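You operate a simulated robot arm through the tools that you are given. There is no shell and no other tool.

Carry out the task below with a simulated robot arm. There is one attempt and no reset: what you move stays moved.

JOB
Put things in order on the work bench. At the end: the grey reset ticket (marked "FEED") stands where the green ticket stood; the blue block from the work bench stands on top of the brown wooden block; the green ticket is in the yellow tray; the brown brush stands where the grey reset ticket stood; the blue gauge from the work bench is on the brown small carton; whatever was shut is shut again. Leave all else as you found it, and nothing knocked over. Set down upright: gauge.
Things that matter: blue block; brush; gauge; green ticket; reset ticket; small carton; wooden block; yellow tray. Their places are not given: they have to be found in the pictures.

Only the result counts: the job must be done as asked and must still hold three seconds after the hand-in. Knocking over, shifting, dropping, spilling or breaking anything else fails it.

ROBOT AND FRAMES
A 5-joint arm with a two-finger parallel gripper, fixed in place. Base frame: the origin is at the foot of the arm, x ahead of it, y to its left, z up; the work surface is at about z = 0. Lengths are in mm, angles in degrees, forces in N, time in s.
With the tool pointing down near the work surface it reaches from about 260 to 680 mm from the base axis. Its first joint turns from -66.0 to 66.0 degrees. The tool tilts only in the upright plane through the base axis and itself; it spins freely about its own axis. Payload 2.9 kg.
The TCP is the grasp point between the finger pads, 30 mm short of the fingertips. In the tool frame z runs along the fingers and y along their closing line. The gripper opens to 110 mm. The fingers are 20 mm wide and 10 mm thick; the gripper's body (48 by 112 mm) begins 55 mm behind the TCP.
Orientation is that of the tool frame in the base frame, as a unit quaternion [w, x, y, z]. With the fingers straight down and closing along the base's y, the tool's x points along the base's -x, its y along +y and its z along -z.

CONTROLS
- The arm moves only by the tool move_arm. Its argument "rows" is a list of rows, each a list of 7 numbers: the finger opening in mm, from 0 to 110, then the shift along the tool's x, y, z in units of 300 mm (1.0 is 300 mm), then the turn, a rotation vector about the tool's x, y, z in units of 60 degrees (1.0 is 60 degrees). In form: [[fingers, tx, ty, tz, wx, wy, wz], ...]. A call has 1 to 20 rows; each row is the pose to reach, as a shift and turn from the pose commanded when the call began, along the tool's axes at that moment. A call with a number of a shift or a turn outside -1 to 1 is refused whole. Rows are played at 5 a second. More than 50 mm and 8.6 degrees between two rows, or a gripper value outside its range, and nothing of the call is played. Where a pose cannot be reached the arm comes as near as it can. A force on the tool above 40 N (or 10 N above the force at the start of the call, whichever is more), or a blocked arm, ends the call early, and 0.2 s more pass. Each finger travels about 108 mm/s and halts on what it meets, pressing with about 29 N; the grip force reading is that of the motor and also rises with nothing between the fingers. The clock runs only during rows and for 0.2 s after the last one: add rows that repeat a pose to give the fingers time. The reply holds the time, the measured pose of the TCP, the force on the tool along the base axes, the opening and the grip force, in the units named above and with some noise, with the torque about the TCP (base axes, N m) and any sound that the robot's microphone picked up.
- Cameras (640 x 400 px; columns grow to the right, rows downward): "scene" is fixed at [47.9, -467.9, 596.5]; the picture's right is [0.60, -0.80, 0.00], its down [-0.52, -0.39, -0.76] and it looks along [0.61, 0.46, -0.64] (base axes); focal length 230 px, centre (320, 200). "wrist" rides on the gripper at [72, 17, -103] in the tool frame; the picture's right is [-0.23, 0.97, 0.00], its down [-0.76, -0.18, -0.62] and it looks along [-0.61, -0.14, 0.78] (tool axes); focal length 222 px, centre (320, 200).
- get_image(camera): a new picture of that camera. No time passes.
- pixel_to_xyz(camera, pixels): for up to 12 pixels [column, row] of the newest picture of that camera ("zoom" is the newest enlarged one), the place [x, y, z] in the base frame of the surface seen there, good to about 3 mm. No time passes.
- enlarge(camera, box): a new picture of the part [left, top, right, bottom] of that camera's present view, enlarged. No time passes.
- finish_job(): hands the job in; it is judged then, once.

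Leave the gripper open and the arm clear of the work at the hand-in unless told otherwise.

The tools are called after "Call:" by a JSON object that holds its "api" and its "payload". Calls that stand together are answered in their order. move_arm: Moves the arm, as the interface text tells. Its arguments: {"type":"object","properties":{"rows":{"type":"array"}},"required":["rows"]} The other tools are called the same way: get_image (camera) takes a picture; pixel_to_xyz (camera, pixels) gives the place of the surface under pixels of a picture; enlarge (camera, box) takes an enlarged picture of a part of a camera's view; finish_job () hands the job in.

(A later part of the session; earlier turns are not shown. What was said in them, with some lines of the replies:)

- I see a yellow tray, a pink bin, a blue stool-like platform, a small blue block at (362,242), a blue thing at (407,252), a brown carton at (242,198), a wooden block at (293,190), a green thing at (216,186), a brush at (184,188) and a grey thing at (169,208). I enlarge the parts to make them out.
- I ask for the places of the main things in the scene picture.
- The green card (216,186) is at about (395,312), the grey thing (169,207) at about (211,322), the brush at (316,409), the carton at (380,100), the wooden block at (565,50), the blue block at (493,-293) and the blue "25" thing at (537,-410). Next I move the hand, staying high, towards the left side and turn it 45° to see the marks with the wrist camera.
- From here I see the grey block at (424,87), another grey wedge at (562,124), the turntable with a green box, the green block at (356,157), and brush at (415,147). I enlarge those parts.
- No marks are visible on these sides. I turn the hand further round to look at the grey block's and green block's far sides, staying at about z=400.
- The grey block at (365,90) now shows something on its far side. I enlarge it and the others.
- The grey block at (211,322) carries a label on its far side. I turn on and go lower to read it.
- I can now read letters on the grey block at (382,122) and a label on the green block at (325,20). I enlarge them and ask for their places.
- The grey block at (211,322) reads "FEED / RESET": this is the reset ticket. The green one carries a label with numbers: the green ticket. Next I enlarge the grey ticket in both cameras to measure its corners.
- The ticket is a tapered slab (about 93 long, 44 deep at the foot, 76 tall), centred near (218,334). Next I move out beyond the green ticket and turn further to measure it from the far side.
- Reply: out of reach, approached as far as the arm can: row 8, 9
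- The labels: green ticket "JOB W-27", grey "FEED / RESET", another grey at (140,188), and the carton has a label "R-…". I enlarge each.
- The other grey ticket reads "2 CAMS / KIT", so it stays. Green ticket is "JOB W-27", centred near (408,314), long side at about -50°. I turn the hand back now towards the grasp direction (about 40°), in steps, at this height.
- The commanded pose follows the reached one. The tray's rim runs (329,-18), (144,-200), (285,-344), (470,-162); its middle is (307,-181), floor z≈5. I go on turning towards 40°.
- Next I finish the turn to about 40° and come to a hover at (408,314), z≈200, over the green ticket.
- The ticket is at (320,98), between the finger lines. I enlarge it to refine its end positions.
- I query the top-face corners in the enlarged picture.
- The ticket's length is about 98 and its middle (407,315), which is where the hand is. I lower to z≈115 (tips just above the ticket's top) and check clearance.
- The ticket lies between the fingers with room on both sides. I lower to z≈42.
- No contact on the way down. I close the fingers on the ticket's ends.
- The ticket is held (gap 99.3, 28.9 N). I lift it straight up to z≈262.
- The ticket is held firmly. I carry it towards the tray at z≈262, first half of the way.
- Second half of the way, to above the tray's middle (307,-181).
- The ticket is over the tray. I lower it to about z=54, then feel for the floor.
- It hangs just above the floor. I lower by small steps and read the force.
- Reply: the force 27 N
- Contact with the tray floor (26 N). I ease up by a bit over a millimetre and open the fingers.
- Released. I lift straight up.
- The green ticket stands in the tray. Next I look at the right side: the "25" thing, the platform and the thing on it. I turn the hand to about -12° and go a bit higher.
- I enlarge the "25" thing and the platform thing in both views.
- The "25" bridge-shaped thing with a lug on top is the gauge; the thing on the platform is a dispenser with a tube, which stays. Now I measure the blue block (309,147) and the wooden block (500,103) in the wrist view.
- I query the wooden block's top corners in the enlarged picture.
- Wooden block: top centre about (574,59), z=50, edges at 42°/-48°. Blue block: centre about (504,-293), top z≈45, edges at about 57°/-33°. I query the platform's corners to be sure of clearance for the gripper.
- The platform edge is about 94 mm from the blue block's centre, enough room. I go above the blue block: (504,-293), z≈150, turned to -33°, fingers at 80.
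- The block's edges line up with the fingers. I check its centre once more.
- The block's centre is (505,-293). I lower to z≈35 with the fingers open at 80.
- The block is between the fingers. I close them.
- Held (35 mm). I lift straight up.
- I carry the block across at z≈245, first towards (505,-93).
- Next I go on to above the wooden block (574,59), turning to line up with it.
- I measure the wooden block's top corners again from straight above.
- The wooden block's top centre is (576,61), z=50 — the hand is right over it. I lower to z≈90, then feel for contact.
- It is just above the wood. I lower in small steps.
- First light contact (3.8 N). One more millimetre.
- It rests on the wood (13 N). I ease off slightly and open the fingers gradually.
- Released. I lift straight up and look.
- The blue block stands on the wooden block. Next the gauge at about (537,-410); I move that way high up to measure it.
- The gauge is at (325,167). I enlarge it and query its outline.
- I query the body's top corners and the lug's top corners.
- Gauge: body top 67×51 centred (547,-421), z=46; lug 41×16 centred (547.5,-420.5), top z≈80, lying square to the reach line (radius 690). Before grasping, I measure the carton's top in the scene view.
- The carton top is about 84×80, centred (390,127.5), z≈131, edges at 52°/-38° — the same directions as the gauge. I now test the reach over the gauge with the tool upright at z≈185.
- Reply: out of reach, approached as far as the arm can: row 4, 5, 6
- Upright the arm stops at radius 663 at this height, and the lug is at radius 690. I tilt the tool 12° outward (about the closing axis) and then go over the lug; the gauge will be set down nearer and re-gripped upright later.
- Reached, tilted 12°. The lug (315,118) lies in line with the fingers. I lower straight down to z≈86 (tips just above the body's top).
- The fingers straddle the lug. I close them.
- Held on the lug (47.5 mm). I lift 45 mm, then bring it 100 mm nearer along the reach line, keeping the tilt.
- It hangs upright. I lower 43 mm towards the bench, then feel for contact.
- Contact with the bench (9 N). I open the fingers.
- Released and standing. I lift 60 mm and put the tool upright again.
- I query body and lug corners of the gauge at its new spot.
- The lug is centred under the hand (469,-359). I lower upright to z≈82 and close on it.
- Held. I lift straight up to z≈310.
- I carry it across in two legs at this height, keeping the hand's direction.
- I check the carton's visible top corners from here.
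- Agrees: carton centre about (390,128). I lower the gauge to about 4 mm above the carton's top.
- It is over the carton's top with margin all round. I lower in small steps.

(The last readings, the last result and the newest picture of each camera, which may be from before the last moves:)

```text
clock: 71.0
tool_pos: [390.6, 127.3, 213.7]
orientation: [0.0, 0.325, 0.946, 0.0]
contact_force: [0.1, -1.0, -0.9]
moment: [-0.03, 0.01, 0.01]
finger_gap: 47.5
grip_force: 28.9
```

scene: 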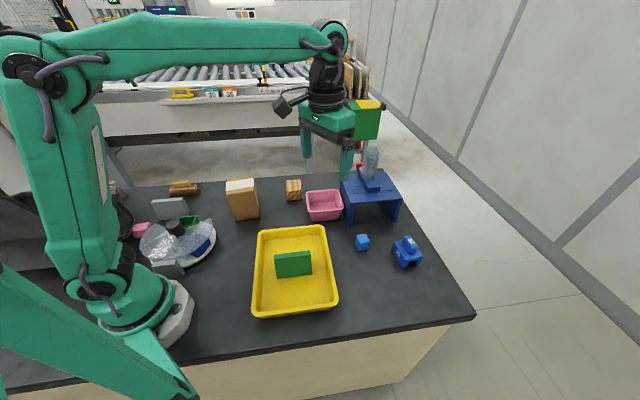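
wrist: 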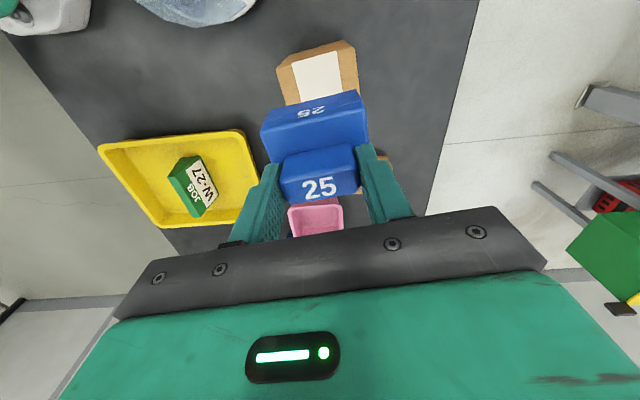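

Still light. I go on lowering by millimetres.

Call:
{"api": "move_arm", "payload": {"rows": [[32, 0, 0, 0.003, 0, 0, 0], [32, 0, 0, 0.005, 0, 0, 0], [32, 0, 0, 0.005, 0, 0, 0]]}}

```text
clock: 71.8
tool_pos: [391.4, 127.0, 211.4]
orientation: [0.001, 0.325, 0.946, 0.0]
contact_force: [-5.3, -1.6, 18.1]
moment: [0.04, 0.53, 0.02]
finger_gap: 47.6
grip_force: 29.2
```

Contact (18 N). I ease off about a millimetre and open the fingers.

Call:
{"api": "move_arm", "payload": {"rows": [[32, 0, 0, -0.003, 0, 0, 0], [40, 0, 0, -0.003, 0, 0, 0], [50, 0, 0, -0.003, 0, 0, 0], [60, 0, 0, -0.003, 0, 0, 0], [72, 0, 0, -0.003, 0, 0, 0], [72, 0, 0, -0.003, 0, 0, 0]]}}

Call:
{"api": "enlarge", "payload": {"camera": "scene", "box": [200, 120, 300, 220]}}

```text
clock: 73.2
tool_pos: [391.6, 127.9, 212.1]
orientation: [0.0, 0.325, 0.946, 0.0]
contact_force: [0.0, 0.5, 0.1]
moment: [-0.02, 0.01, 0.02]
finger_gap: 71.8
grip_force: 0.0
```

```text
4.00 times, centred on (250, 170) of scene
```

zoom: 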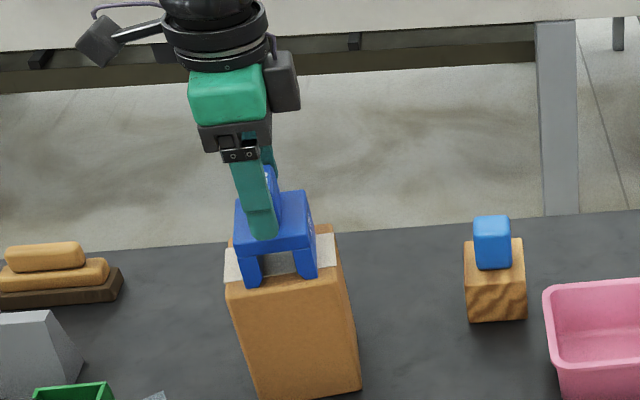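

Released, gauge standing on the carton. I lift straight up.

Call:
{"api": "move_arm", "payload": {"rows": [[72, 0, 0, -0.03, 0, 0, 0], [72, 0, 0, -0.1, 0, 0, 0], [72, 0, 0, -0.22, 0, 0, 0], [72, 0, 0, -0.35, 0, 0, 0], [72, 0, 0, -0.45, 0, 0, 0], [72, 0, 0, -0.45, 0, 0, 0]]}}

Call:
{"api": "get_image", "payload": {"camera": "scene"}}

Call:
{"api": "get_image", "payload": {"camera": "wrist"}}

```text
clock: 74.6
tool_pos: [390.1, 127.0, 347.0]
orientation: [0.0, 0.325, 0.946, 0.0]
contact_force: [0.1, -0.7, -0.6]
moment: [0.04, 0.02, 0.03]
finger_gap: 72.1
grip_force: 0.0
```

```text
taken
```

scene: 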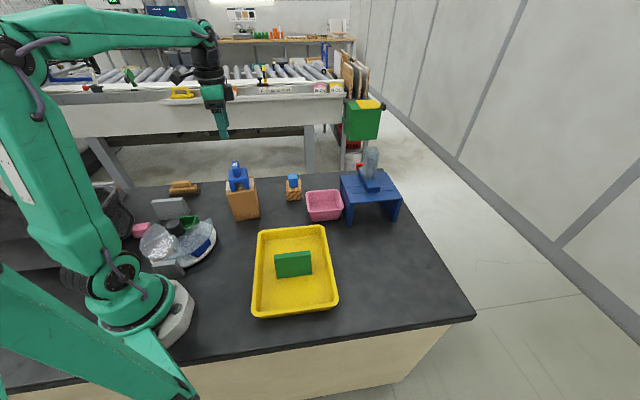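

```text
taken
```

wrist: 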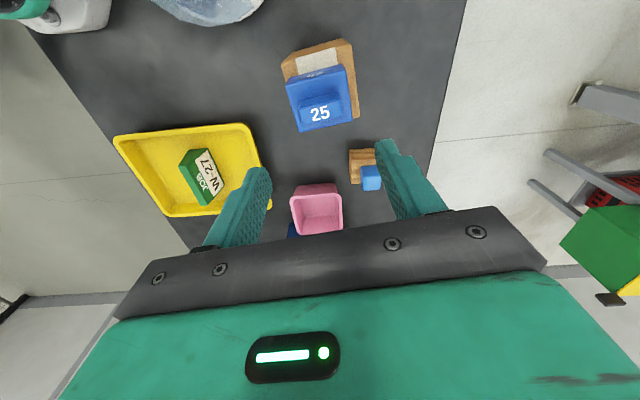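

The gauge and block are in place. Next the reset ticket at about (218,334). I go there in two steps, turning to about 45° and opening the fingers to 110.

Call:
{"api": "move_arm", "payload": {"rows": [[80, 0.077, 0.0175, 0, 0, 0, -0.125], [90, 0.154, 0.035, 0, 0, 0, -0.25], [100, 0.231, 0.0525, 0, 0, 0, -0.375], [110, 0.308, 0.07, 0, 0, 0, -0.5], [110, 0.385, 0.0875, 0, 0, 0, -0.625], [110, 0.462, 0.105, 0, 0, 0, -0.75], [110, 0.462, 0.105, 0, 0, 0, -0.75]]}}

```text
clock: 76.2
tool_pos: [301.0, 238.0, 345.6]
orientation: [0.0, -0.063, 0.998, 0.0]
contact_force: [0.2, 0.0, -0.4]
moment: [0.04, 0.0, 0.02]
finger_gap: 110.0
grip_force: 0.1
```

Call:
{"api": "move_arm", "payload": {"rows": [[110, 0.039, 0.0587, 0.07, 0, 0, -0.106], [110, 0.078, 0.1173, 0.14, 0, 0, -0.213], [110, 0.117, 0.176, 0.21, 0, 0, -0.319], [110, 0.156, 0.2347, 0.279, 0, 0, -0.425], [110, 0.195, 0.2933, 0.349, 0, 0, -0.532], [110, 0.234, 0.352, 0.419, 0, 0, -0.638], [110, 0.234, 0.352, 0.419, 0, 0, -0.638]]}}

Call:
{"api": "get_image", "payload": {"camera": "wrist"}}

Call:
{"api": "enlarge", "payload": {"camera": "wrist", "box": [260, 50, 390, 140]}}

```text
clock: 77.8
tool_pos: [217.7, 334.0, 221.7]
orientation: [0.0, -0.386, 0.923, 0.0]
contact_force: [0.5, 0.4, -0.5]
moment: [0.02, -0.05, 0.0]
finger_gap: 110.0
grip_force: 0.1
```

```text
taken
```

wrist: 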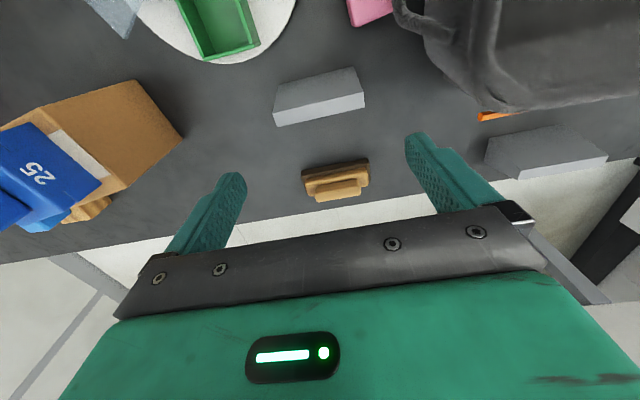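

```text
4.44 times, centred on (325, 95) of wrist
```

zoom: 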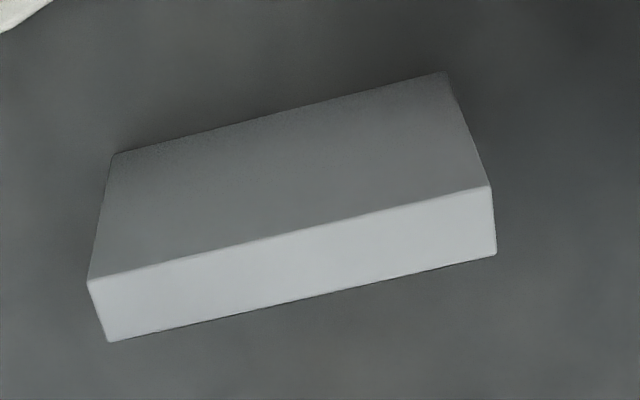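

The grey ticket is at (320,97). I query its top-face and foot corners.

Call:
{"api": "pixel_to_xyz", "payload": {"camera": "zoom", "pixels": [[94, 284], [112, 336], [486, 193], [491, 250], [290, 240], [300, 290], [116, 160], [440, 76], [280, 118], [290, 180], [92, 270], [482, 180]]}}

```text
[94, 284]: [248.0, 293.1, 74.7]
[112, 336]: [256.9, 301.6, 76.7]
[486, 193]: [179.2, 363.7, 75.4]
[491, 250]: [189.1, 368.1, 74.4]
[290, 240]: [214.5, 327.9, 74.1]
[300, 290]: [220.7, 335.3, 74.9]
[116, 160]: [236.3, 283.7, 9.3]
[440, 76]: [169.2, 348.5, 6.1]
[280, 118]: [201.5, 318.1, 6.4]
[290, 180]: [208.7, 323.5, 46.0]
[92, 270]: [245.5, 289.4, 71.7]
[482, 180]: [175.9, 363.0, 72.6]
```

Ticket centre (218.7,332), yaw -44.7°, length about 98. I correct by 2 mm and lower to z≈112 first.

Call:
{"api": "move_arm", "payload": {"rows": [[110, 0.002, -0.0068, 0.1, 0, 0, 0], [110, 0.002, -0.0068, 0.2, 0, 0, 0], [110, 0.002, -0.0068, 0.3, 0, 0, 0], [110, 0.002, -0.0068, 0.365, 0, 0, 0], [110, 0.002, -0.0068, 0.365, 0, 0, 0]]}}

Call:
{"api": "get_image", "payload": {"camera": "wrist"}}

Call:
{"api": "enlarge", "payload": {"camera": "scene", "box": [120, 140, 240, 240]}}

```text
clock: 79.0
tool_pos: [220.5, 331.7, 113.4]
orientation: [0.0, -0.386, 0.923, 0.0]
contact_force: [-0.2, -0.5, 1.0]
moment: [0.02, -0.04, -0.01]
finger_gap: 109.9
grip_force: 0.1
```

```text
taken
```

wrist: 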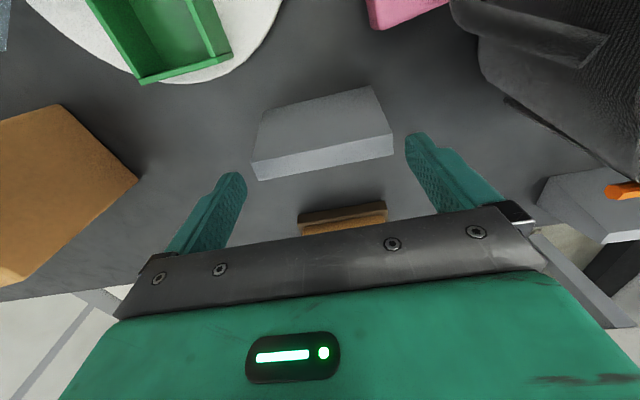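

```text
4.00 times, centred on (180, 190) of scene
```

zoom: 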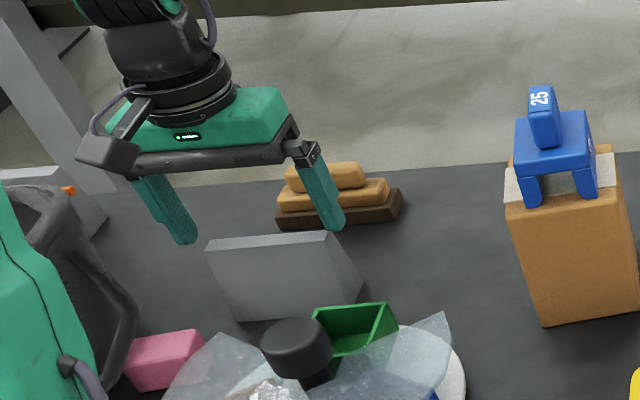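

Clear on both sides. I lower to z≈42.

Call:
{"api": "move_arm", "payload": {"rows": [[110, 0, 0, 0.05, 0, 0, 0], [110, 0, 0, 0.1, 0, 0, 0], [110, 0, 0, 0.15, 0, 0, 0], [110, 0, 0, 0.2, 0, 0, 0], [110, 0, 0, 0.238, 0, 0, 0], [110, 0, 0, 0.238, 0, 0, 0]]}}

Call:
{"api": "enlarge", "payload": {"camera": "scene", "box": [120, 140, 240, 240]}}

```text
clock: 80.4
tool_pos: [219.7, 332.0, 40.2]
orientation: [0.0, -0.385, 0.923, 0.0]
contact_force: [-0.7, 0.3, -0.8]
moment: [-0.03, 0.0, 0.01]
finger_gap: 109.8
grip_force: 0.1
```

```text
4.00 times, centred on (180, 190) of scene
```

zoom: 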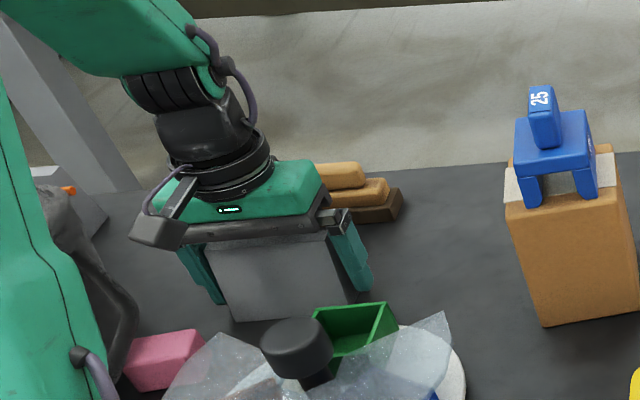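

I close on the ticket's ends.

Call:
{"api": "move_arm", "payload": {"rows": [[104, 0, 0, 0, 0, 0, 0], [98, 0, 0, 0, 0, 0, 0], [85, 0, 0, 0, 0, 0, 0], [85, 0, 0, 0, 0, 0, 0], [85, 0, 0, 0, 0, 0, 0]]}}

```text
clock: 81.6
tool_pos: [218.9, 332.4, 39.6]
orientation: [0.0, -0.386, 0.922, 0.0]
contact_force: [0.1, 0.4, 0.4]
moment: [-0.04, -0.02, 0.01]
finger_gap: 98.8
grip_force: 28.8
```

Held (98.8 mm). I lift straight up to z≈200.

Call:
{"api": "move_arm", "payload": {"rows": [[85, 0, 0, -0.03, 0, 0, 0], [85, 0, 0, -0.1, 0, 0, 0], [85, 0, 0, -0.22, 0, 0, 0], [85, 0, 0, -0.35, 0, 0, 0], [85, 0, 0, -0.48, 0, 0, 0], [85, 0, 0, -0.533, 0, 0, 0], [85, 0, 0, -0.533, 0, 0, 0]]}}

Call:
{"api": "get_image", "payload": {"camera": "wrist"}}

```text
clock: 83.2
tool_pos: [217.6, 332.7, 200.6]
orientation: [0.0, -0.385, 0.923, 0.0]
contact_force: [-1.1, -0.1, -0.6]
moment: [0.01, -0.04, -0.03]
finger_gap: 99.1
grip_force: 28.9
```

```text
taken
```

wrist: 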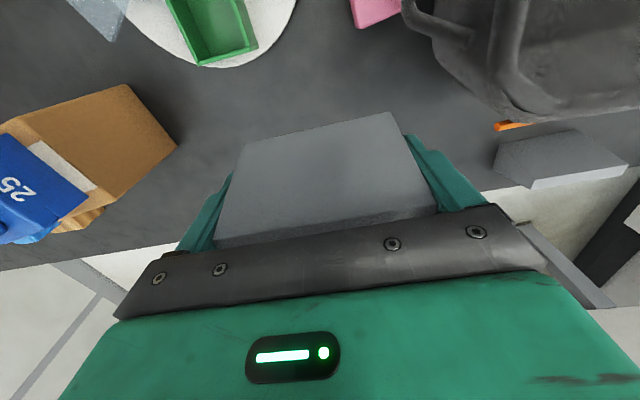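

Held well. I carry it to above the green ticket's old spot (408,315), turning 5° to match.

Call:
{"api": "move_arm", "payload": {"rows": [[85, -0.0804, -0.098, 0, 0, 0, 0.017], [85, -0.1608, -0.196, 0, 0, 0, 0.035], [85, -0.2412, -0.294, 0, 0, 0, 0.052], [85, -0.3216, -0.392, 0, 0, 0, 0.07], [85, -0.402, -0.49, 0, 0, 0, 0.087], [85, -0.402, -0.49, 0, 0, 0, 0.087]]}}

Call:
{"api": "get_image", "payload": {"camera": "wrist"}}

```text
clock: 84.6
tool_pos: [409.4, 313.3, 199.0]
orientation: [-0.001, -0.343, 0.939, 0.0]
contact_force: [-0.6, -0.1, 0.0]
moment: [0.02, -0.03, 0.0]
finger_gap: 99.3
grip_force: 29.2
```

```text
taken
```

wrist: 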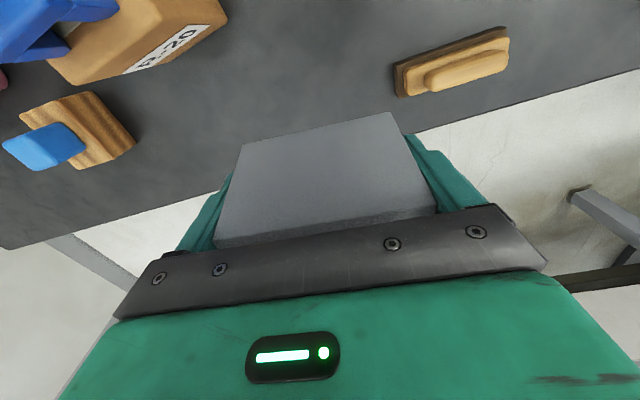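

I lower towards the bench.

Call:
{"api": "move_arm", "payload": {"rows": [[85, 0, 0, 0.13, 0, 0, 0], [85, 0, 0, 0.26, 0, 0, 0], [85, 0, 0, 0.39, 0, 0, 0], [85, 0, 0, 0.47, 0, 0, 0], [85, 0, 0, 0.51, 0, 0, 0], [85, 0, 0, 0.51, 0, 0, 0]]}}

Call:
{"api": "enlarge", "payload": {"camera": "scene", "box": [160, 130, 290, 220]}}

```text
clock: 86.0
tool_pos: [409.7, 313.9, 46.0]
orientation: [0.0, -0.343, 0.939, 0.001]
contact_force: [-0.5, -0.8, -0.3]
moment: [0.01, -0.01, 0.0]
finger_gap: 98.9
grip_force: 29.3
```

```text
4.44 times, centred on (225, 175) of scene
```

zoom: 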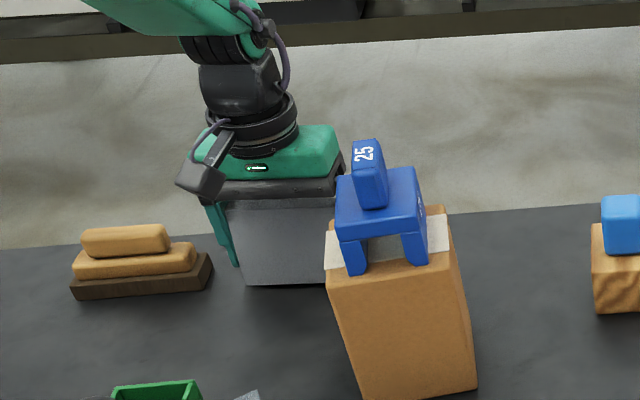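

I correct 2 mm sideways and lower in small steps.

Call:
{"api": "move_arm", "payload": {"rows": [[85, 0.001, 0.0065, 0.005, 0, 0, 0], [85, 0.001, 0.0065, 0.01, 0, 0, 0], [85, 0.001, 0.0065, 0.014, 0, 0, 0], [85, 0.001, 0.0065, 0.014, 0, 0, 0]]}}

```text
clock: 87.0
tool_pos: [407.3, 315.2, 41.3]
orientation: [0.001, -0.342, 0.94, 0.0]
contact_force: [0.0, 0.0, 0.1]
moment: [-0.03, 0.02, 0.02]
finger_gap: 99.0
grip_force: 28.6
```

Call:
{"api": "move_arm", "payload": {"rows": [[85, 0, 0, 0.004, 0, 0, 0], [85, 0, 0, 0.007, 0, 0, 0], [85, 0, 0, 0.007, 0, 0, 0]]}}

```text
clock: 87.8
tool_pos: [408.7, 315.8, 40.4]
orientation: [0.001, -0.343, 0.939, 0.0]
contact_force: [-0.6, 0.3, -0.4]
moment: [0.01, -0.02, 0.03]
finger_gap: 99.1
grip_force: 29.1
```

Call:
{"api": "move_arm", "payload": {"rows": [[85, 0, 0, 0.003, 0, 0, 0], [85, 0, 0, 0.005, 0, 0, 0], [85, 0, 0, 0.005, 0, 0, 0]]}}

```text
clock: 88.6
tool_pos: [407.4, 315.6, 39.0]
orientation: [0.001, -0.343, 0.939, 0.0]
contact_force: [-2.6, -2.6, 11.8]
moment: [-0.12, 0.11, 0.0]
finger_gap: 99.0
grip_force: 28.8
```

Contact (12 N). I open the fingers with a slight ease-off.

Call:
{"api": "move_arm", "payload": {"rows": [[85, 0, 0, -0.002, 0, 0, 0], [94, 0, 0, -0.002, 0, 0, 0], [103, 0, 0, -0.002, 0, 0, 0], [110, 0, 0, -0.002, 0, 0, 0], [110, 0, 0, -0.002, 0, 0, 0]]}}

Call:
{"api": "get_image", "payload": {"camera": "wrist"}}

```text
clock: 89.8
tool_pos: [406.5, 315.9, 40.4]
orientation: [0.0, -0.342, 0.94, 0.0]
contact_force: [0.3, 0.6, 0.2]
moment: [0.03, 0.03, 0.01]
finger_gap: 109.9
grip_force: 0.1
```

```text
taken
```

wrist: 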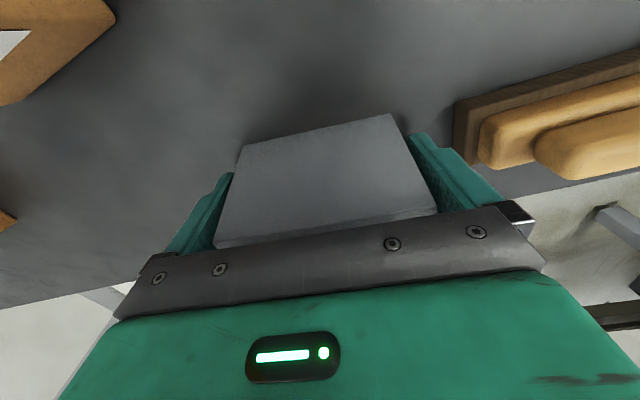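

Released. I lift straight up to z≈220 and look.

Call:
{"api": "move_arm", "payload": {"rows": [[110, 0, 0, -0.03, 0, 0, 0], [110, 0, 0, -0.1, 0, 0, 0], [110, 0, 0, -0.22, 0, 0, 0], [110, 0, 0, -0.36, 0, 0, 0], [110, 0, 0, -0.5, 0, 0, 0], [110, 0, 0, -0.6, 0, 0, 0], [110, 0, 0, -0.6, 0, 0, 0]]}}

Call:
{"api": "get_image", "payload": {"camera": "wrist"}}

Call:
{"api": "enlarge", "payload": {"camera": "wrist", "box": [260, 55, 390, 140]}}

Call:
{"api": "pixel_to_xyz", "payload": {"camera": "zoom", "pixels": [[300, 240], [300, 280], [300, 150]]}}

```text
clock: 91.4
tool_pos: [407.9, 315.4, 219.6]
orientation: [0.0, -0.342, 0.94, -0.001]
contact_force: [-0.4, -0.2, -0.4]
moment: [0.03, 0.01, -0.02]
finger_gap: 109.7
grip_force: 0.0
```

```text
taken
```

wrist: 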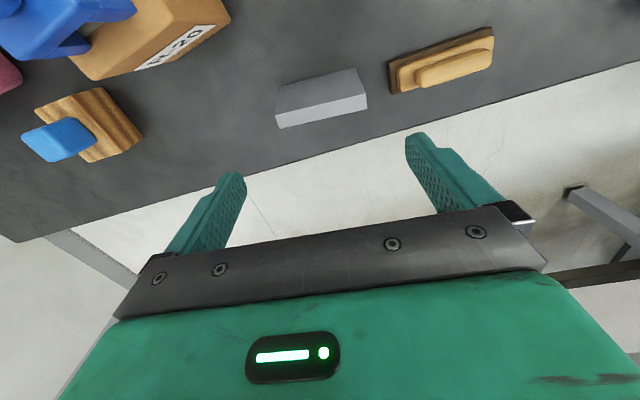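

```text
4.71 times, centred on (325, 98) of wrist
```

zoom: 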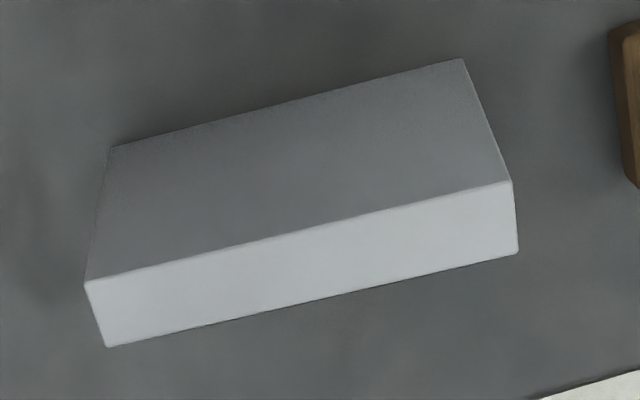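

```text
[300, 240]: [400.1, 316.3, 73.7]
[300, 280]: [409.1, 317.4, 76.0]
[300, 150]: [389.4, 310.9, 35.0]
```

I compare its top corners with those the green ticket had.

Call:
{"api": "pixel_to_xyz", "payload": {"camera": "zoom", "pixels": [[91, 287], [112, 340], [506, 188], [512, 248], [115, 155], [458, 66]]}}

Call:
{"api": "enlarge", "payload": {"camera": "wrist", "box": [375, 15, 505, 105]}}

```text
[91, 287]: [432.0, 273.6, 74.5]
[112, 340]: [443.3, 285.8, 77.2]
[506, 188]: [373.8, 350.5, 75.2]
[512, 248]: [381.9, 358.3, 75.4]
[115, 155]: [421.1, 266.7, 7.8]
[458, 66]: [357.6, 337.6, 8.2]
```

```text
4.44 times, centred on (440, 60) of wrist
```

zoom: 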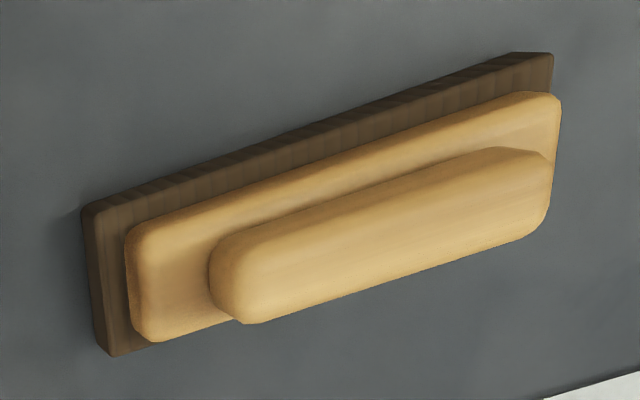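

The reset ticket sits where the green stood (within about 2 mm). Now the brush: I query its outline.

Call:
{"api": "pixel_to_xyz", "payload": {"camera": "zoom", "pixels": [[92, 215], [112, 345], [540, 62], [135, 235], [155, 330], [552, 105], [225, 250], [250, 312], [540, 165], [535, 225], [380, 240], [340, 165]]}}

```text
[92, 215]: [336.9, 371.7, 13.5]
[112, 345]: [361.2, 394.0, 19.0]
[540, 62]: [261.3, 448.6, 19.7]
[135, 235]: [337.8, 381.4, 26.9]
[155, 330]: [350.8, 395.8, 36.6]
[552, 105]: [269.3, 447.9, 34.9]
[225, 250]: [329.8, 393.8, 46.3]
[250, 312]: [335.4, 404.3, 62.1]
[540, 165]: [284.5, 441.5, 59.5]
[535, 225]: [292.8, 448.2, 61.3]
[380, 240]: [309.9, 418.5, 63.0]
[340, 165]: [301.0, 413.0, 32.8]
```

The brush: centre about (310.5,421.7), long side at -45°, base 31 wide, top z≈62. I turn the hand to 135° over it so the fingers close across its width, keeping the camera away from the black bin.

Call:
{"api": "move_arm", "payload": {"rows": [[110, 0.003, 0.034, 0, 0, 0, -0.119], [105, 0.006, 0.067, 0, 0, 0, -0.238], [100, 0.009, 0.101, 0, 0, 0, -0.357], [95, 0.012, 0.134, 0, 0, 0, -0.476], [90, 0.015, 0.168, 0, 0, 0, -0.595], [85, 0.018, 0.201, 0, 0, 0, -0.714], [80, 0.0205, 0.235, 0, 0, 0, -0.833], [80, 0.0205, 0.235, 0, 0, 0, -0.833]]}}

```text
clock: 93.2
tool_pos: [355.6, 365.5, 219.1]
orientation: [0.0, 0.708, -0.706, 0.0]
contact_force: [-0.4, 1.0, -0.4]
moment: [-0.03, -0.02, 0.02]
finger_gap: 80.1
grip_force: 0.1
```

Call:
{"api": "move_arm", "payload": {"rows": [[80, -0.031, 0.025, 0.038, 0, 0, -0.125], [80, -0.063, 0.05, 0.077, 0, 0, -0.25], [80, -0.094, 0.075, 0.115, 0, 0, -0.375], [80, -0.125, 0.1, 0.153, 0, 0, -0.5], [80, -0.157, 0.125, 0.192, 0, 0, -0.625], [80, -0.188, 0.15, 0.23, 0, 0, -0.75], [80, -0.188, 0.15, 0.23, 0, 0, -0.75]]}}

Call:
{"api": "get_image", "payload": {"camera": "wrist"}}

Call:
{"api": "enlarge", "payload": {"camera": "wrist", "box": [260, 30, 380, 150]}}

```text
clock: 94.8
tool_pos: [310.8, 421.1, 149.8]
orientation: [0.0, 0.924, -0.382, 0.0]
contact_force: [0.0, 0.4, 0.6]
moment: [0.02, 0.01, -0.02]
finger_gap: 79.9
grip_force: 0.0
```

```text
taken
```

wrist: 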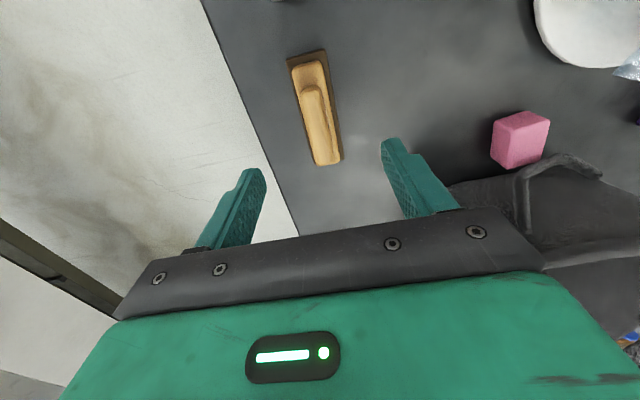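

```text
3.33 times, centred on (320, 90) of wrist
```

zoom: 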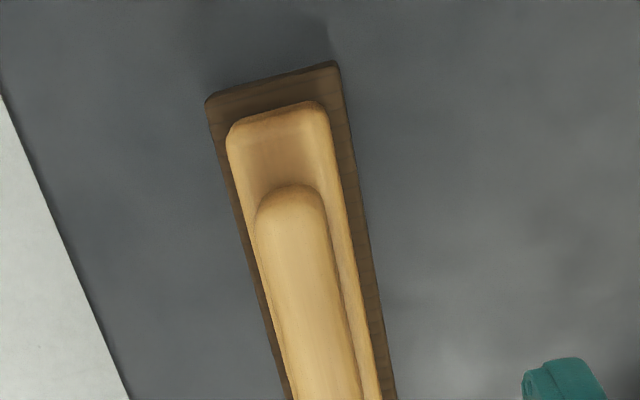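

I query the brush's corners from here.

Call:
{"api": "pixel_to_xyz", "payload": {"camera": "wrist", "pixels": [[289, 62], [324, 52], [291, 70], [340, 155], [318, 161], [325, 163], [305, 90], [328, 155], [314, 93], [332, 90], [302, 105]]}}

Call:
{"api": "enlarge", "payload": {"camera": "wrist", "box": [280, 80, 370, 180]}}

```text
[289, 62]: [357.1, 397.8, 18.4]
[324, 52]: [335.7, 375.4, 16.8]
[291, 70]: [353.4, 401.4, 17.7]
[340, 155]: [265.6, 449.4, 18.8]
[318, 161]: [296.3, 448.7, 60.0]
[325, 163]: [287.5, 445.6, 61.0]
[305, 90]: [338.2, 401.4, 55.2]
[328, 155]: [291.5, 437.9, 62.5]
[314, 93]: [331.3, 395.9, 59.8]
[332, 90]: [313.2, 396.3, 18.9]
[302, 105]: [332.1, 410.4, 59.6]
```

```text
4.00 times, centred on (325, 130) of wrist
```

zoom: 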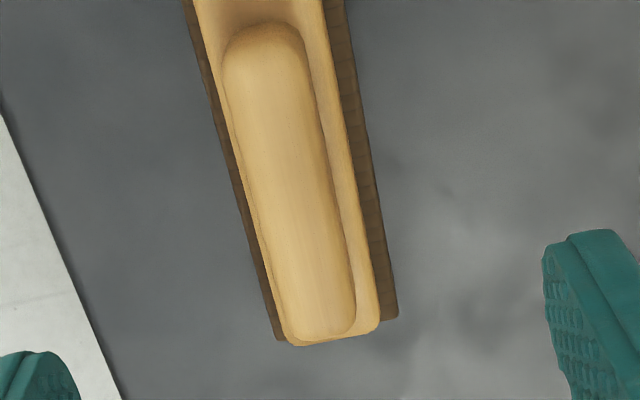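

The brush lies centred and aligned. I narrow the fingers to 64 and lower to z≈36.

Call:
{"api": "move_arm", "payload": {"rows": [[74, 0, 0, 0.08, 0, 0, 0], [66, 0, 0, 0.16, 0, 0, 0], [64, 0, 0, 0.24, 0, 0, 0], [64, 0, 0, 0.32, 0, 0, 0], [64, 0, 0, 0.379, 0, 0, 0], [64, 0, 0, 0.379, 0, 0, 0]]}}

Call:
{"api": "get_image", "payload": {"camera": "wrist"}}

Call:
{"api": "enlarge", "payload": {"camera": "scene", "box": [120, 120, 260, 230]}}

```text
clock: 96.2
tool_pos: [310.5, 421.7, 35.6]
orientation: [0.0, 0.924, -0.382, 0.0]
contact_force: [-0.1, 0.4, 0.0]
moment: [0.0, 0.0, -0.01]
finger_gap: 64.0
grip_force: 0.1
```

```text
taken
```

wrist: 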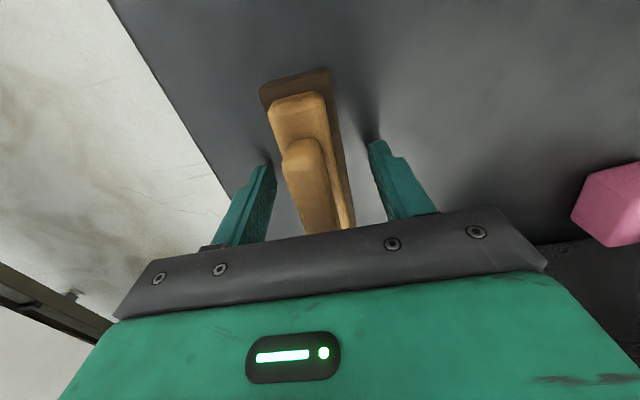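

```text
3.64 times, centred on (190, 175) of scene
```

zoom: 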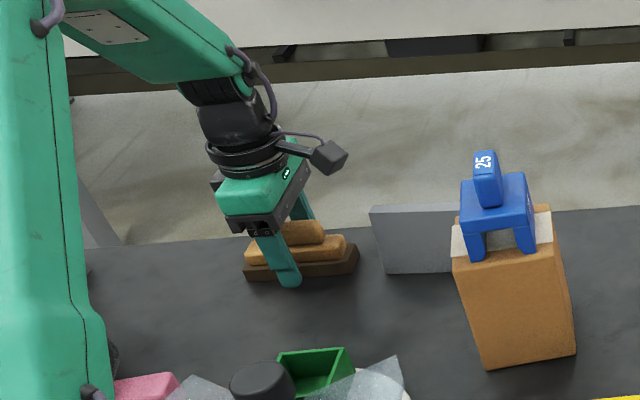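

The fingers straddle the brush. I close them.

Call:
{"api": "move_arm", "payload": {"rows": [[52, 0, 0, 0, 0, 0, 0], [40, 0, 0, 0, 0, 0, 0], [22, 0, 0, 0, 0, 0, 0], [22, 0, 0, 0, 0, 0, 0], [22, 0, 0, 0, 0, 0, 0]]}}

Call:
{"api": "get_image", "payload": {"camera": "wrist"}}

```text
clock: 97.4
tool_pos: [311.9, 421.8, 37.0]
orientation: [0.0, 0.924, -0.382, 0.0]
contact_force: [-0.2, -0.5, 0.9]
moment: [0.02, 0.03, 0.0]
finger_gap: 37.2
grip_force: 28.4
```

```text
taken
```

wrist: 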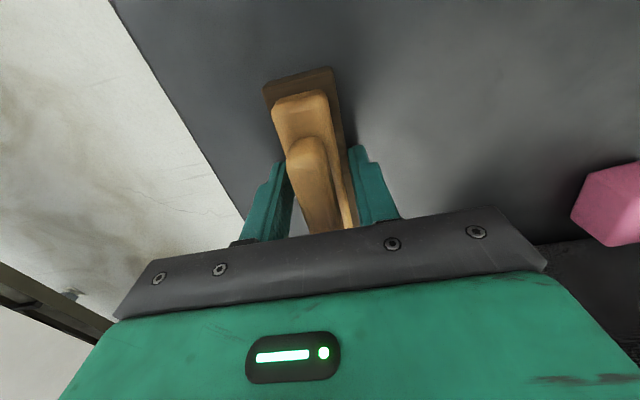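

Held (37 mm). I lift to z≈150 and check.

Call:
{"api": "move_arm", "payload": {"rows": [[22, 0, 0, -0.03, 0, 0, 0], [22, 0, 0, -0.1, 0, 0, 0], [22, 0, 0, -0.22, 0, 0, 0], [22, 0, 0, -0.34, 0, 0, 0], [22, 0, 0, -0.38, 0, 0, 0], [22, 0, 0, -0.38, 0, 0, 0]]}}

Call:
{"api": "get_image", "payload": {"camera": "wrist"}}

Call:
{"api": "enlarge", "payload": {"camera": "scene", "box": [100, 100, 260, 230]}}

```text
clock: 98.8
tool_pos: [312.3, 420.6, 151.1]
orientation: [-0.001, 0.924, -0.382, 0.0]
contact_force: [0.2, -0.7, -1.3]
moment: [0.0, -0.02, 0.02]
finger_gap: 37.3
grip_force: 29.0
```

```text
taken
```

wrist: 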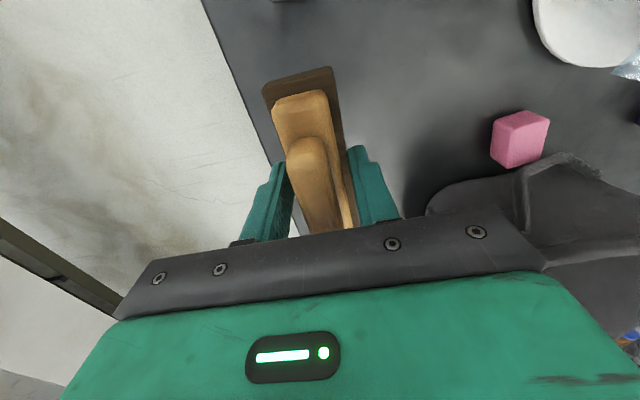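

```text
3.08 times, centred on (180, 165) of scene
```

zoom: 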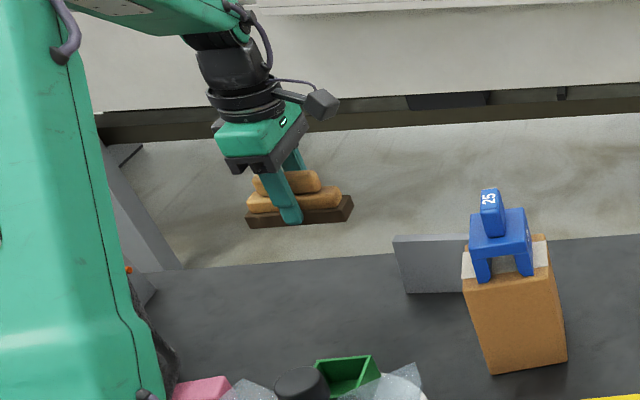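

Held upright. I carry it to the reset ticket's old spot (218.7,332).

Call:
{"api": "move_arm", "payload": {"rows": [[22, 0, 0.1, 0, 0, 0, 0], [22, 0, 0.21, 0, 0, 0, 0], [22, 0, 0.32, 0, 0, 0, 0], [22, 0, 0.429, 0, 0, 0, 0], [22, 0, 0.429, 0, 0, 0, 0]]}}

Call:
{"api": "get_image", "payload": {"camera": "wrist"}}

Call:
{"api": "enlarge", "payload": {"camera": "scene", "box": [100, 110, 260, 240]}}

```text
clock: 100.0
tool_pos: [219.5, 328.8, 150.3]
orientation: [0.0, 0.924, -0.382, -0.001]
contact_force: [-0.4, -0.8, -0.7]
moment: [-0.01, 0.0, 0.02]
finger_gap: 37.2
grip_force: 29.0
```

```text
taken
```

wrist: 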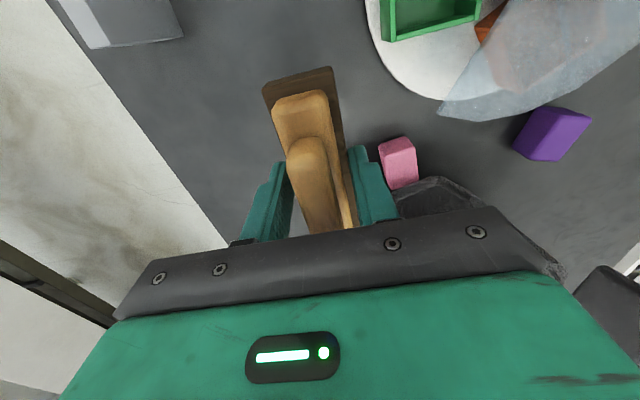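

```text
3.08 times, centred on (180, 175) of scene
```

zoom: 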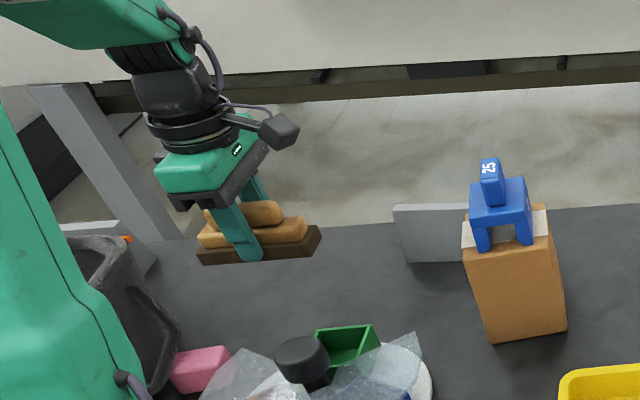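

I lower towards the bench, correcting by 1 mm.

Call:
{"api": "move_arm", "payload": {"rows": [[22, 0, -0.004, 0.12, 0, 0, 0], [22, 0, -0.004, 0.24, 0, 0, 0], [22, 0, -0.004, 0.32, 0, 0, 0], [22, 0, -0.004, 0.36, 0, 0, 0], [22, 0, -0.004, 0.366, 0, 0, 0], [22, 0, -0.004, 0.366, 0, 0, 0]]}}

Call:
{"api": "enlarge", "payload": {"camera": "scene", "box": [100, 110, 260, 240]}}

```text
clock: 101.4
tool_pos: [222.1, 331.8, 40.8]
orientation: [0.0, 0.924, -0.382, 0.0]
contact_force: [0.0, 0.1, -2.0]
moment: [0.02, 0.02, 0.01]
finger_gap: 37.5
grip_force: 29.4
```

```text
3.08 times, centred on (180, 175) of scene
```

zoom: 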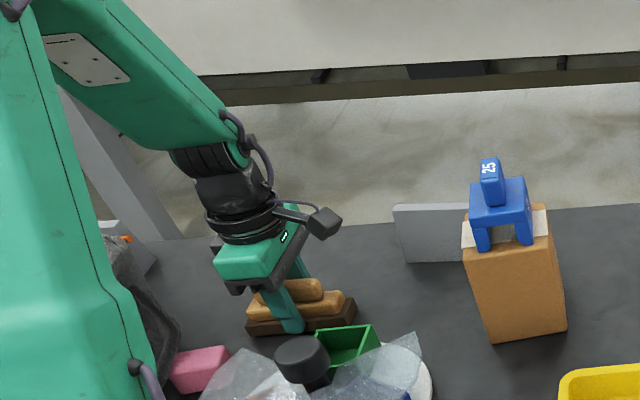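

Call:
{"api": "move_arm", "payload": {"rows": [[22, 0, 0.004, 0.005, 0, 0, 0], [22, 0, 0.004, 0.01, 0, 0, 0], [22, 0, 0.004, 0.013, 0, 0, 0], [22, 0, 0.004, 0.013, 0, 0, 0]]}}

```text
clock: 102.4
tool_pos: [219.9, 330.5, 36.6]
orientation: [-0.001, 0.924, -0.382, 0.0]
contact_force: [-1.4, -1.3, 3.3]
moment: [0.01, 0.06, 0.04]
finger_gap: 37.3
grip_force: 28.9
```

Light contact (3.3 N, earlier -2). One more half millimetre to be sure.

Call:
{"api": "move_arm", "payload": {"rows": [[22, 0, 0, 0.002, 0, 0, 0], [22, 0, 0, 0.002, 0, 0, 0]]}}

```text
clock: 103.0
tool_pos: [220.3, 330.6, 36.6]
orientation: [0.0, 0.924, -0.381, 0.0]
contact_force: [-6.5, -4.7, 21.3]
moment: [-0.18, 0.24, 0.01]
finger_gap: 37.2
grip_force: 28.7
```

The brush rests on the bench (21 N). I ease off and open the fingers.

Call:
{"api": "move_arm", "payload": {"rows": [[22, 0, 0, -0.003, 0, 0, 0], [32, 0, 0, -0.003, 0, 0, 0], [42, 0, 0, -0.003, 0, 0, 0], [54, 0, 0, -0.003, 0, 0, 0], [64, 0, 0, -0.003, 0, 0, 0], [64, 0, 0, -0.003, 0, 0, 0]]}}

Call:
{"api": "get_image", "payload": {"camera": "wrist"}}

```text
clock: 104.4
tool_pos: [220.5, 329.7, 37.3]
orientation: [0.0, 0.924, -0.381, 0.001]
contact_force: [-0.5, -0.8, -0.3]
moment: [-0.02, -0.05, 0.04]
finger_gap: 63.9
grip_force: 0.0
```

```text
taken
```

wrist: 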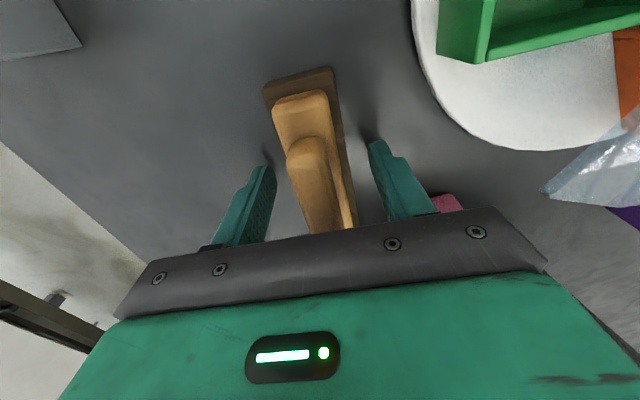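

Released and standing. I lift straight up to z≈250.

Call:
{"api": "move_arm", "payload": {"rows": [[64, 0, 0, -0.03, 0, 0, 0], [64, 0, 0, -0.1, 0, 0, 0], [64, 0, 0, -0.22, 0, 0, 0], [64, 0, 0, -0.36, 0, 0, 0], [64, 0, 0, -0.5, 0, 0, 0], [64, 0, 0, -0.64, 0, 0, 0], [64, 0, 0, -0.72, 0, 0, 0], [64, 0, 0, -0.72, 0, 0, 0]]}}

Call:
{"api": "get_image", "payload": {"camera": "scene"}}

Call:
{"api": "get_image", "payload": {"camera": "wrist"}}

```text
clock: 106.2
tool_pos: [221.1, 330.0, 254.1]
orientation: [0.0, 0.924, -0.382, 0.0]
contact_force: [-0.3, 0.3, 0.2]
moment: [0.03, 0.01, 0.0]
finger_gap: 64.0
grip_force: 0.0
```

```text
taken
```

scene: 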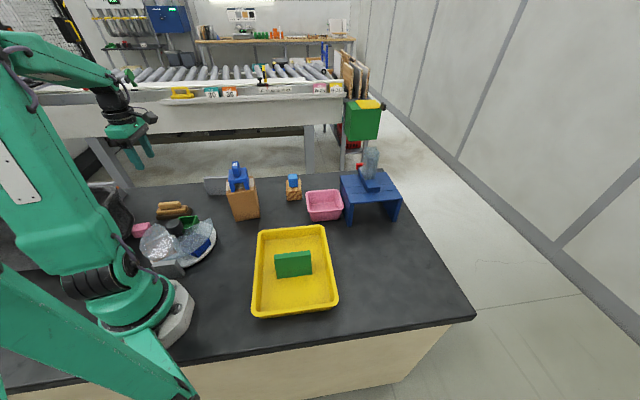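

```text
taken
```

wrist: 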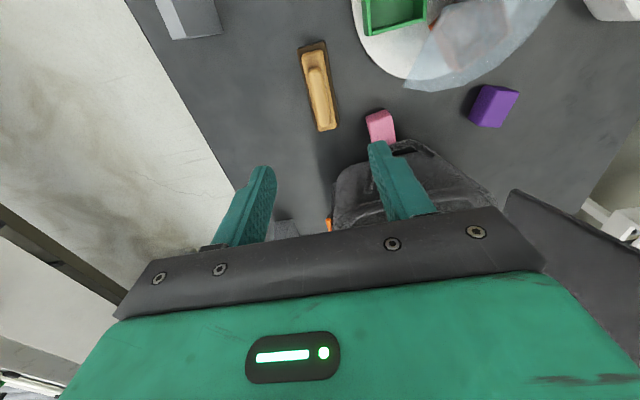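

All is in place. I enlarge the parts of the scene to check each item, and query the brush's corners.

Call:
{"api": "enlarge", "payload": {"camera": "scene", "box": [80, 160, 240, 280]}}

Call:
{"api": "enlarge", "payload": {"camera": "scene", "box": [200, 150, 350, 320]}}

Call:
{"api": "enlarge", "payload": {"camera": "wrist", "box": [280, 25, 360, 145]}}

Call:
{"api": "pixel_to_xyz", "payload": {"camera": "wrist", "pixels": [[300, 48], [324, 43], [337, 126], [318, 128], [320, 90]]}}

```text
3.33 times, centred on (160, 220) of scene
```

zoom: 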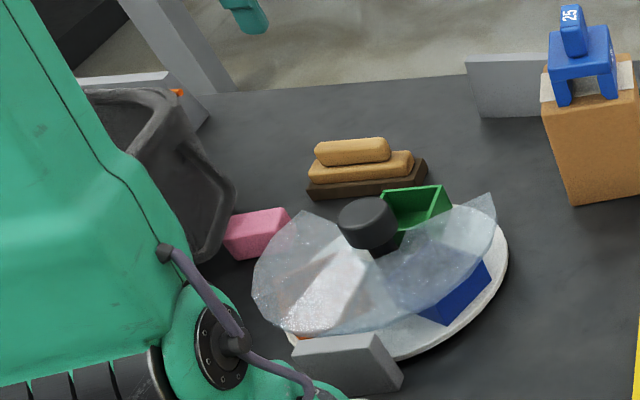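

```text
2.35 times, centred on (275, 235) of scene
```

zoom: 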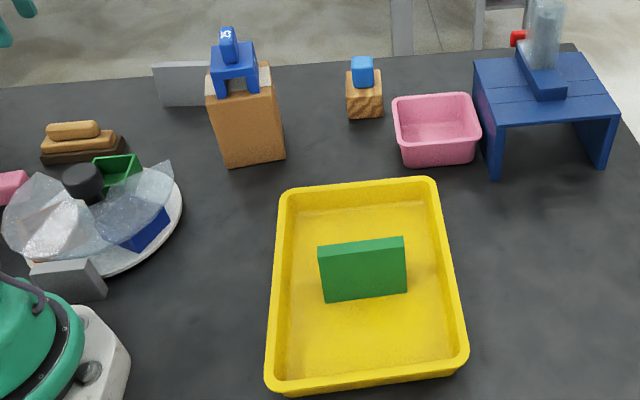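

```text
3.33 times, centred on (320, 85) of wrist
```

zoom: 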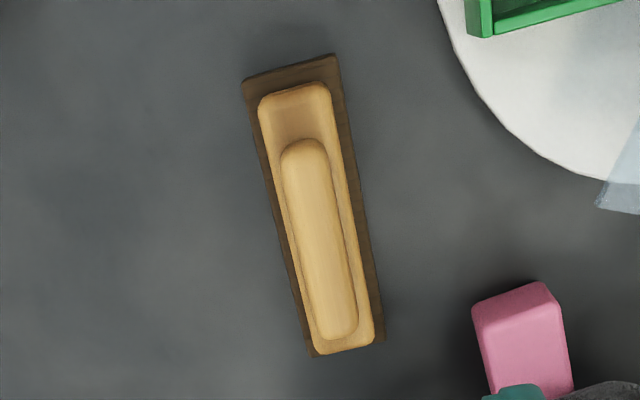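

```text
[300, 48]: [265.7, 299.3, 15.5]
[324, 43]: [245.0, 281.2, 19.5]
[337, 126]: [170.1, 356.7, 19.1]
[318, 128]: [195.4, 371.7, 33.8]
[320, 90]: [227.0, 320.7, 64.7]
```

Everything stands as asked: brush at (218,329), reset ticket behind the carton, gauge on the carton, blue block on the wood, green ticket in the tray. I retreat the arm: up first, then back to about the starting place, fingers open.

Call:
{"api": "move_arm", "payload": {"rows": [[70, 0, 0, -0.15, 0, 0, 0], [80, 0, 0, -0.3, 0, 0, 0], [90, 0, 0, -0.45, 0, 0, 0], [100, 0, 0, -0.52, 0, 0, 0], [110, 0.1296, 0.0496, -0.52, 0, 0, 0], [110, 0.2592, 0.0992, -0.52, 0, 0, 0], [110, 0.3888, 0.1488, -0.52, 0, 0, 0], [110, 0.5184, 0.1984, -0.52, 0, 0, 0], [110, 0.648, 0.248, -0.52, 0, 0, 0], [110, 0.648, 0.248, -0.52, 0, 0, 0]]}}

```text
clock: 108.4
tool_pos: [305.6, 139.1, 407.1]
orientation: [0.0, 0.924, -0.382, 0.001]
contact_force: [0.3, 0.5, 0.0]
moment: [0.0, -0.01, -0.02]
finger_gap: 110.1
grip_force: 0.0
```

Call:
{"api": "move_arm", "payload": {"rows": [[110, 0.0993, 0.0321, 0, 0, 0, 0.12], [110, 0.1986, 0.0643, 0, 0, 0, 0.24], [110, 0.2979, 0.0964, 0, 0, 0, 0.36], [110, 0.3971, 0.1286, 0, 0, 0, 0.48], [110, 0.4964, 0.1607, 0, 0, 0, 0.6], [110, 0.5957, 0.1929, 0, 0, 0, 0.72], [110, 0.695, 0.225, 0, 0, 0, 0.84], [110, 0.695, 0.225, 0, 0, 0, 0.84]]}}

Call:
{"api": "get_image", "payload": {"camera": "scene"}}

Call:
{"api": "get_image", "payload": {"camera": "wrist"}}

```text
clock: 110.2
tool_pos: [406.3, -54.9, 409.4]
orientation: [0.0, -0.673, 0.74, 0.0]
contact_force: [0.2, 0.0, -0.3]
moment: [0.0, -0.01, 0.0]
finger_gap: 109.9
grip_force: 0.1
```

```text
taken
```

scene: 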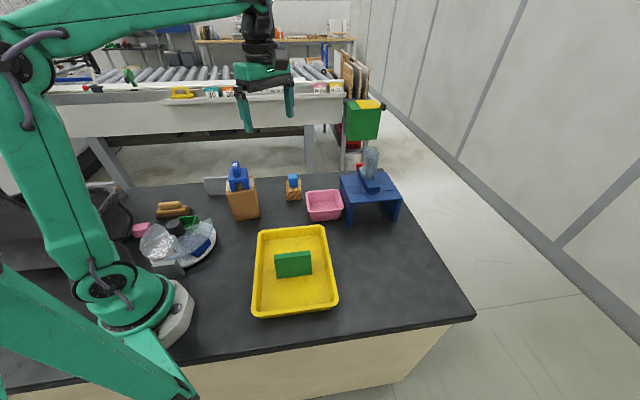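

```text
taken
```

wrist: 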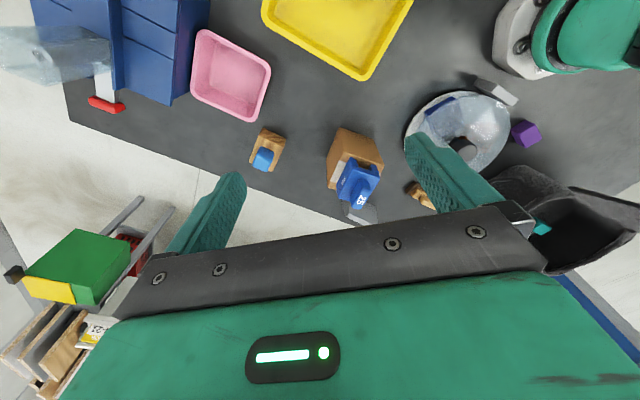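

The last pictures show all five moves done, nothing shifted otherwise, and the arm back near its starting place with the fingers open. I hand the job in.

Call:
{"api": "finish_job", "payload": {}}

```text
The job is handed in.
```

The job is handed in, and the last pictures show everything standing where you asked. I don't have the judge's result.

- **Green ticket ("JOB W-27"):** it stands in the middle of the yellow tray.
- **Reset ticket ("FEED / RESET"):** it stands where the green ticket stood, within about 3 mm and turned the same way.
- **Brush:** it stands where the reset ticket stood, within about 3 mm.
- **Blue block:** it stands on top of the wooden block.
- **Gauge:** I took the blue bridge-shaped piece marked "25" to be the gauge. It is upright on the brown carton. It was too far out for an upright grip, so I first set it down about 100 mm nearer on the bench and gripped it again.

I opened nothing, so there was nothing to shut again. I saw nothing else moved or knocked over. The arm is back near its starting place with the fingers open.
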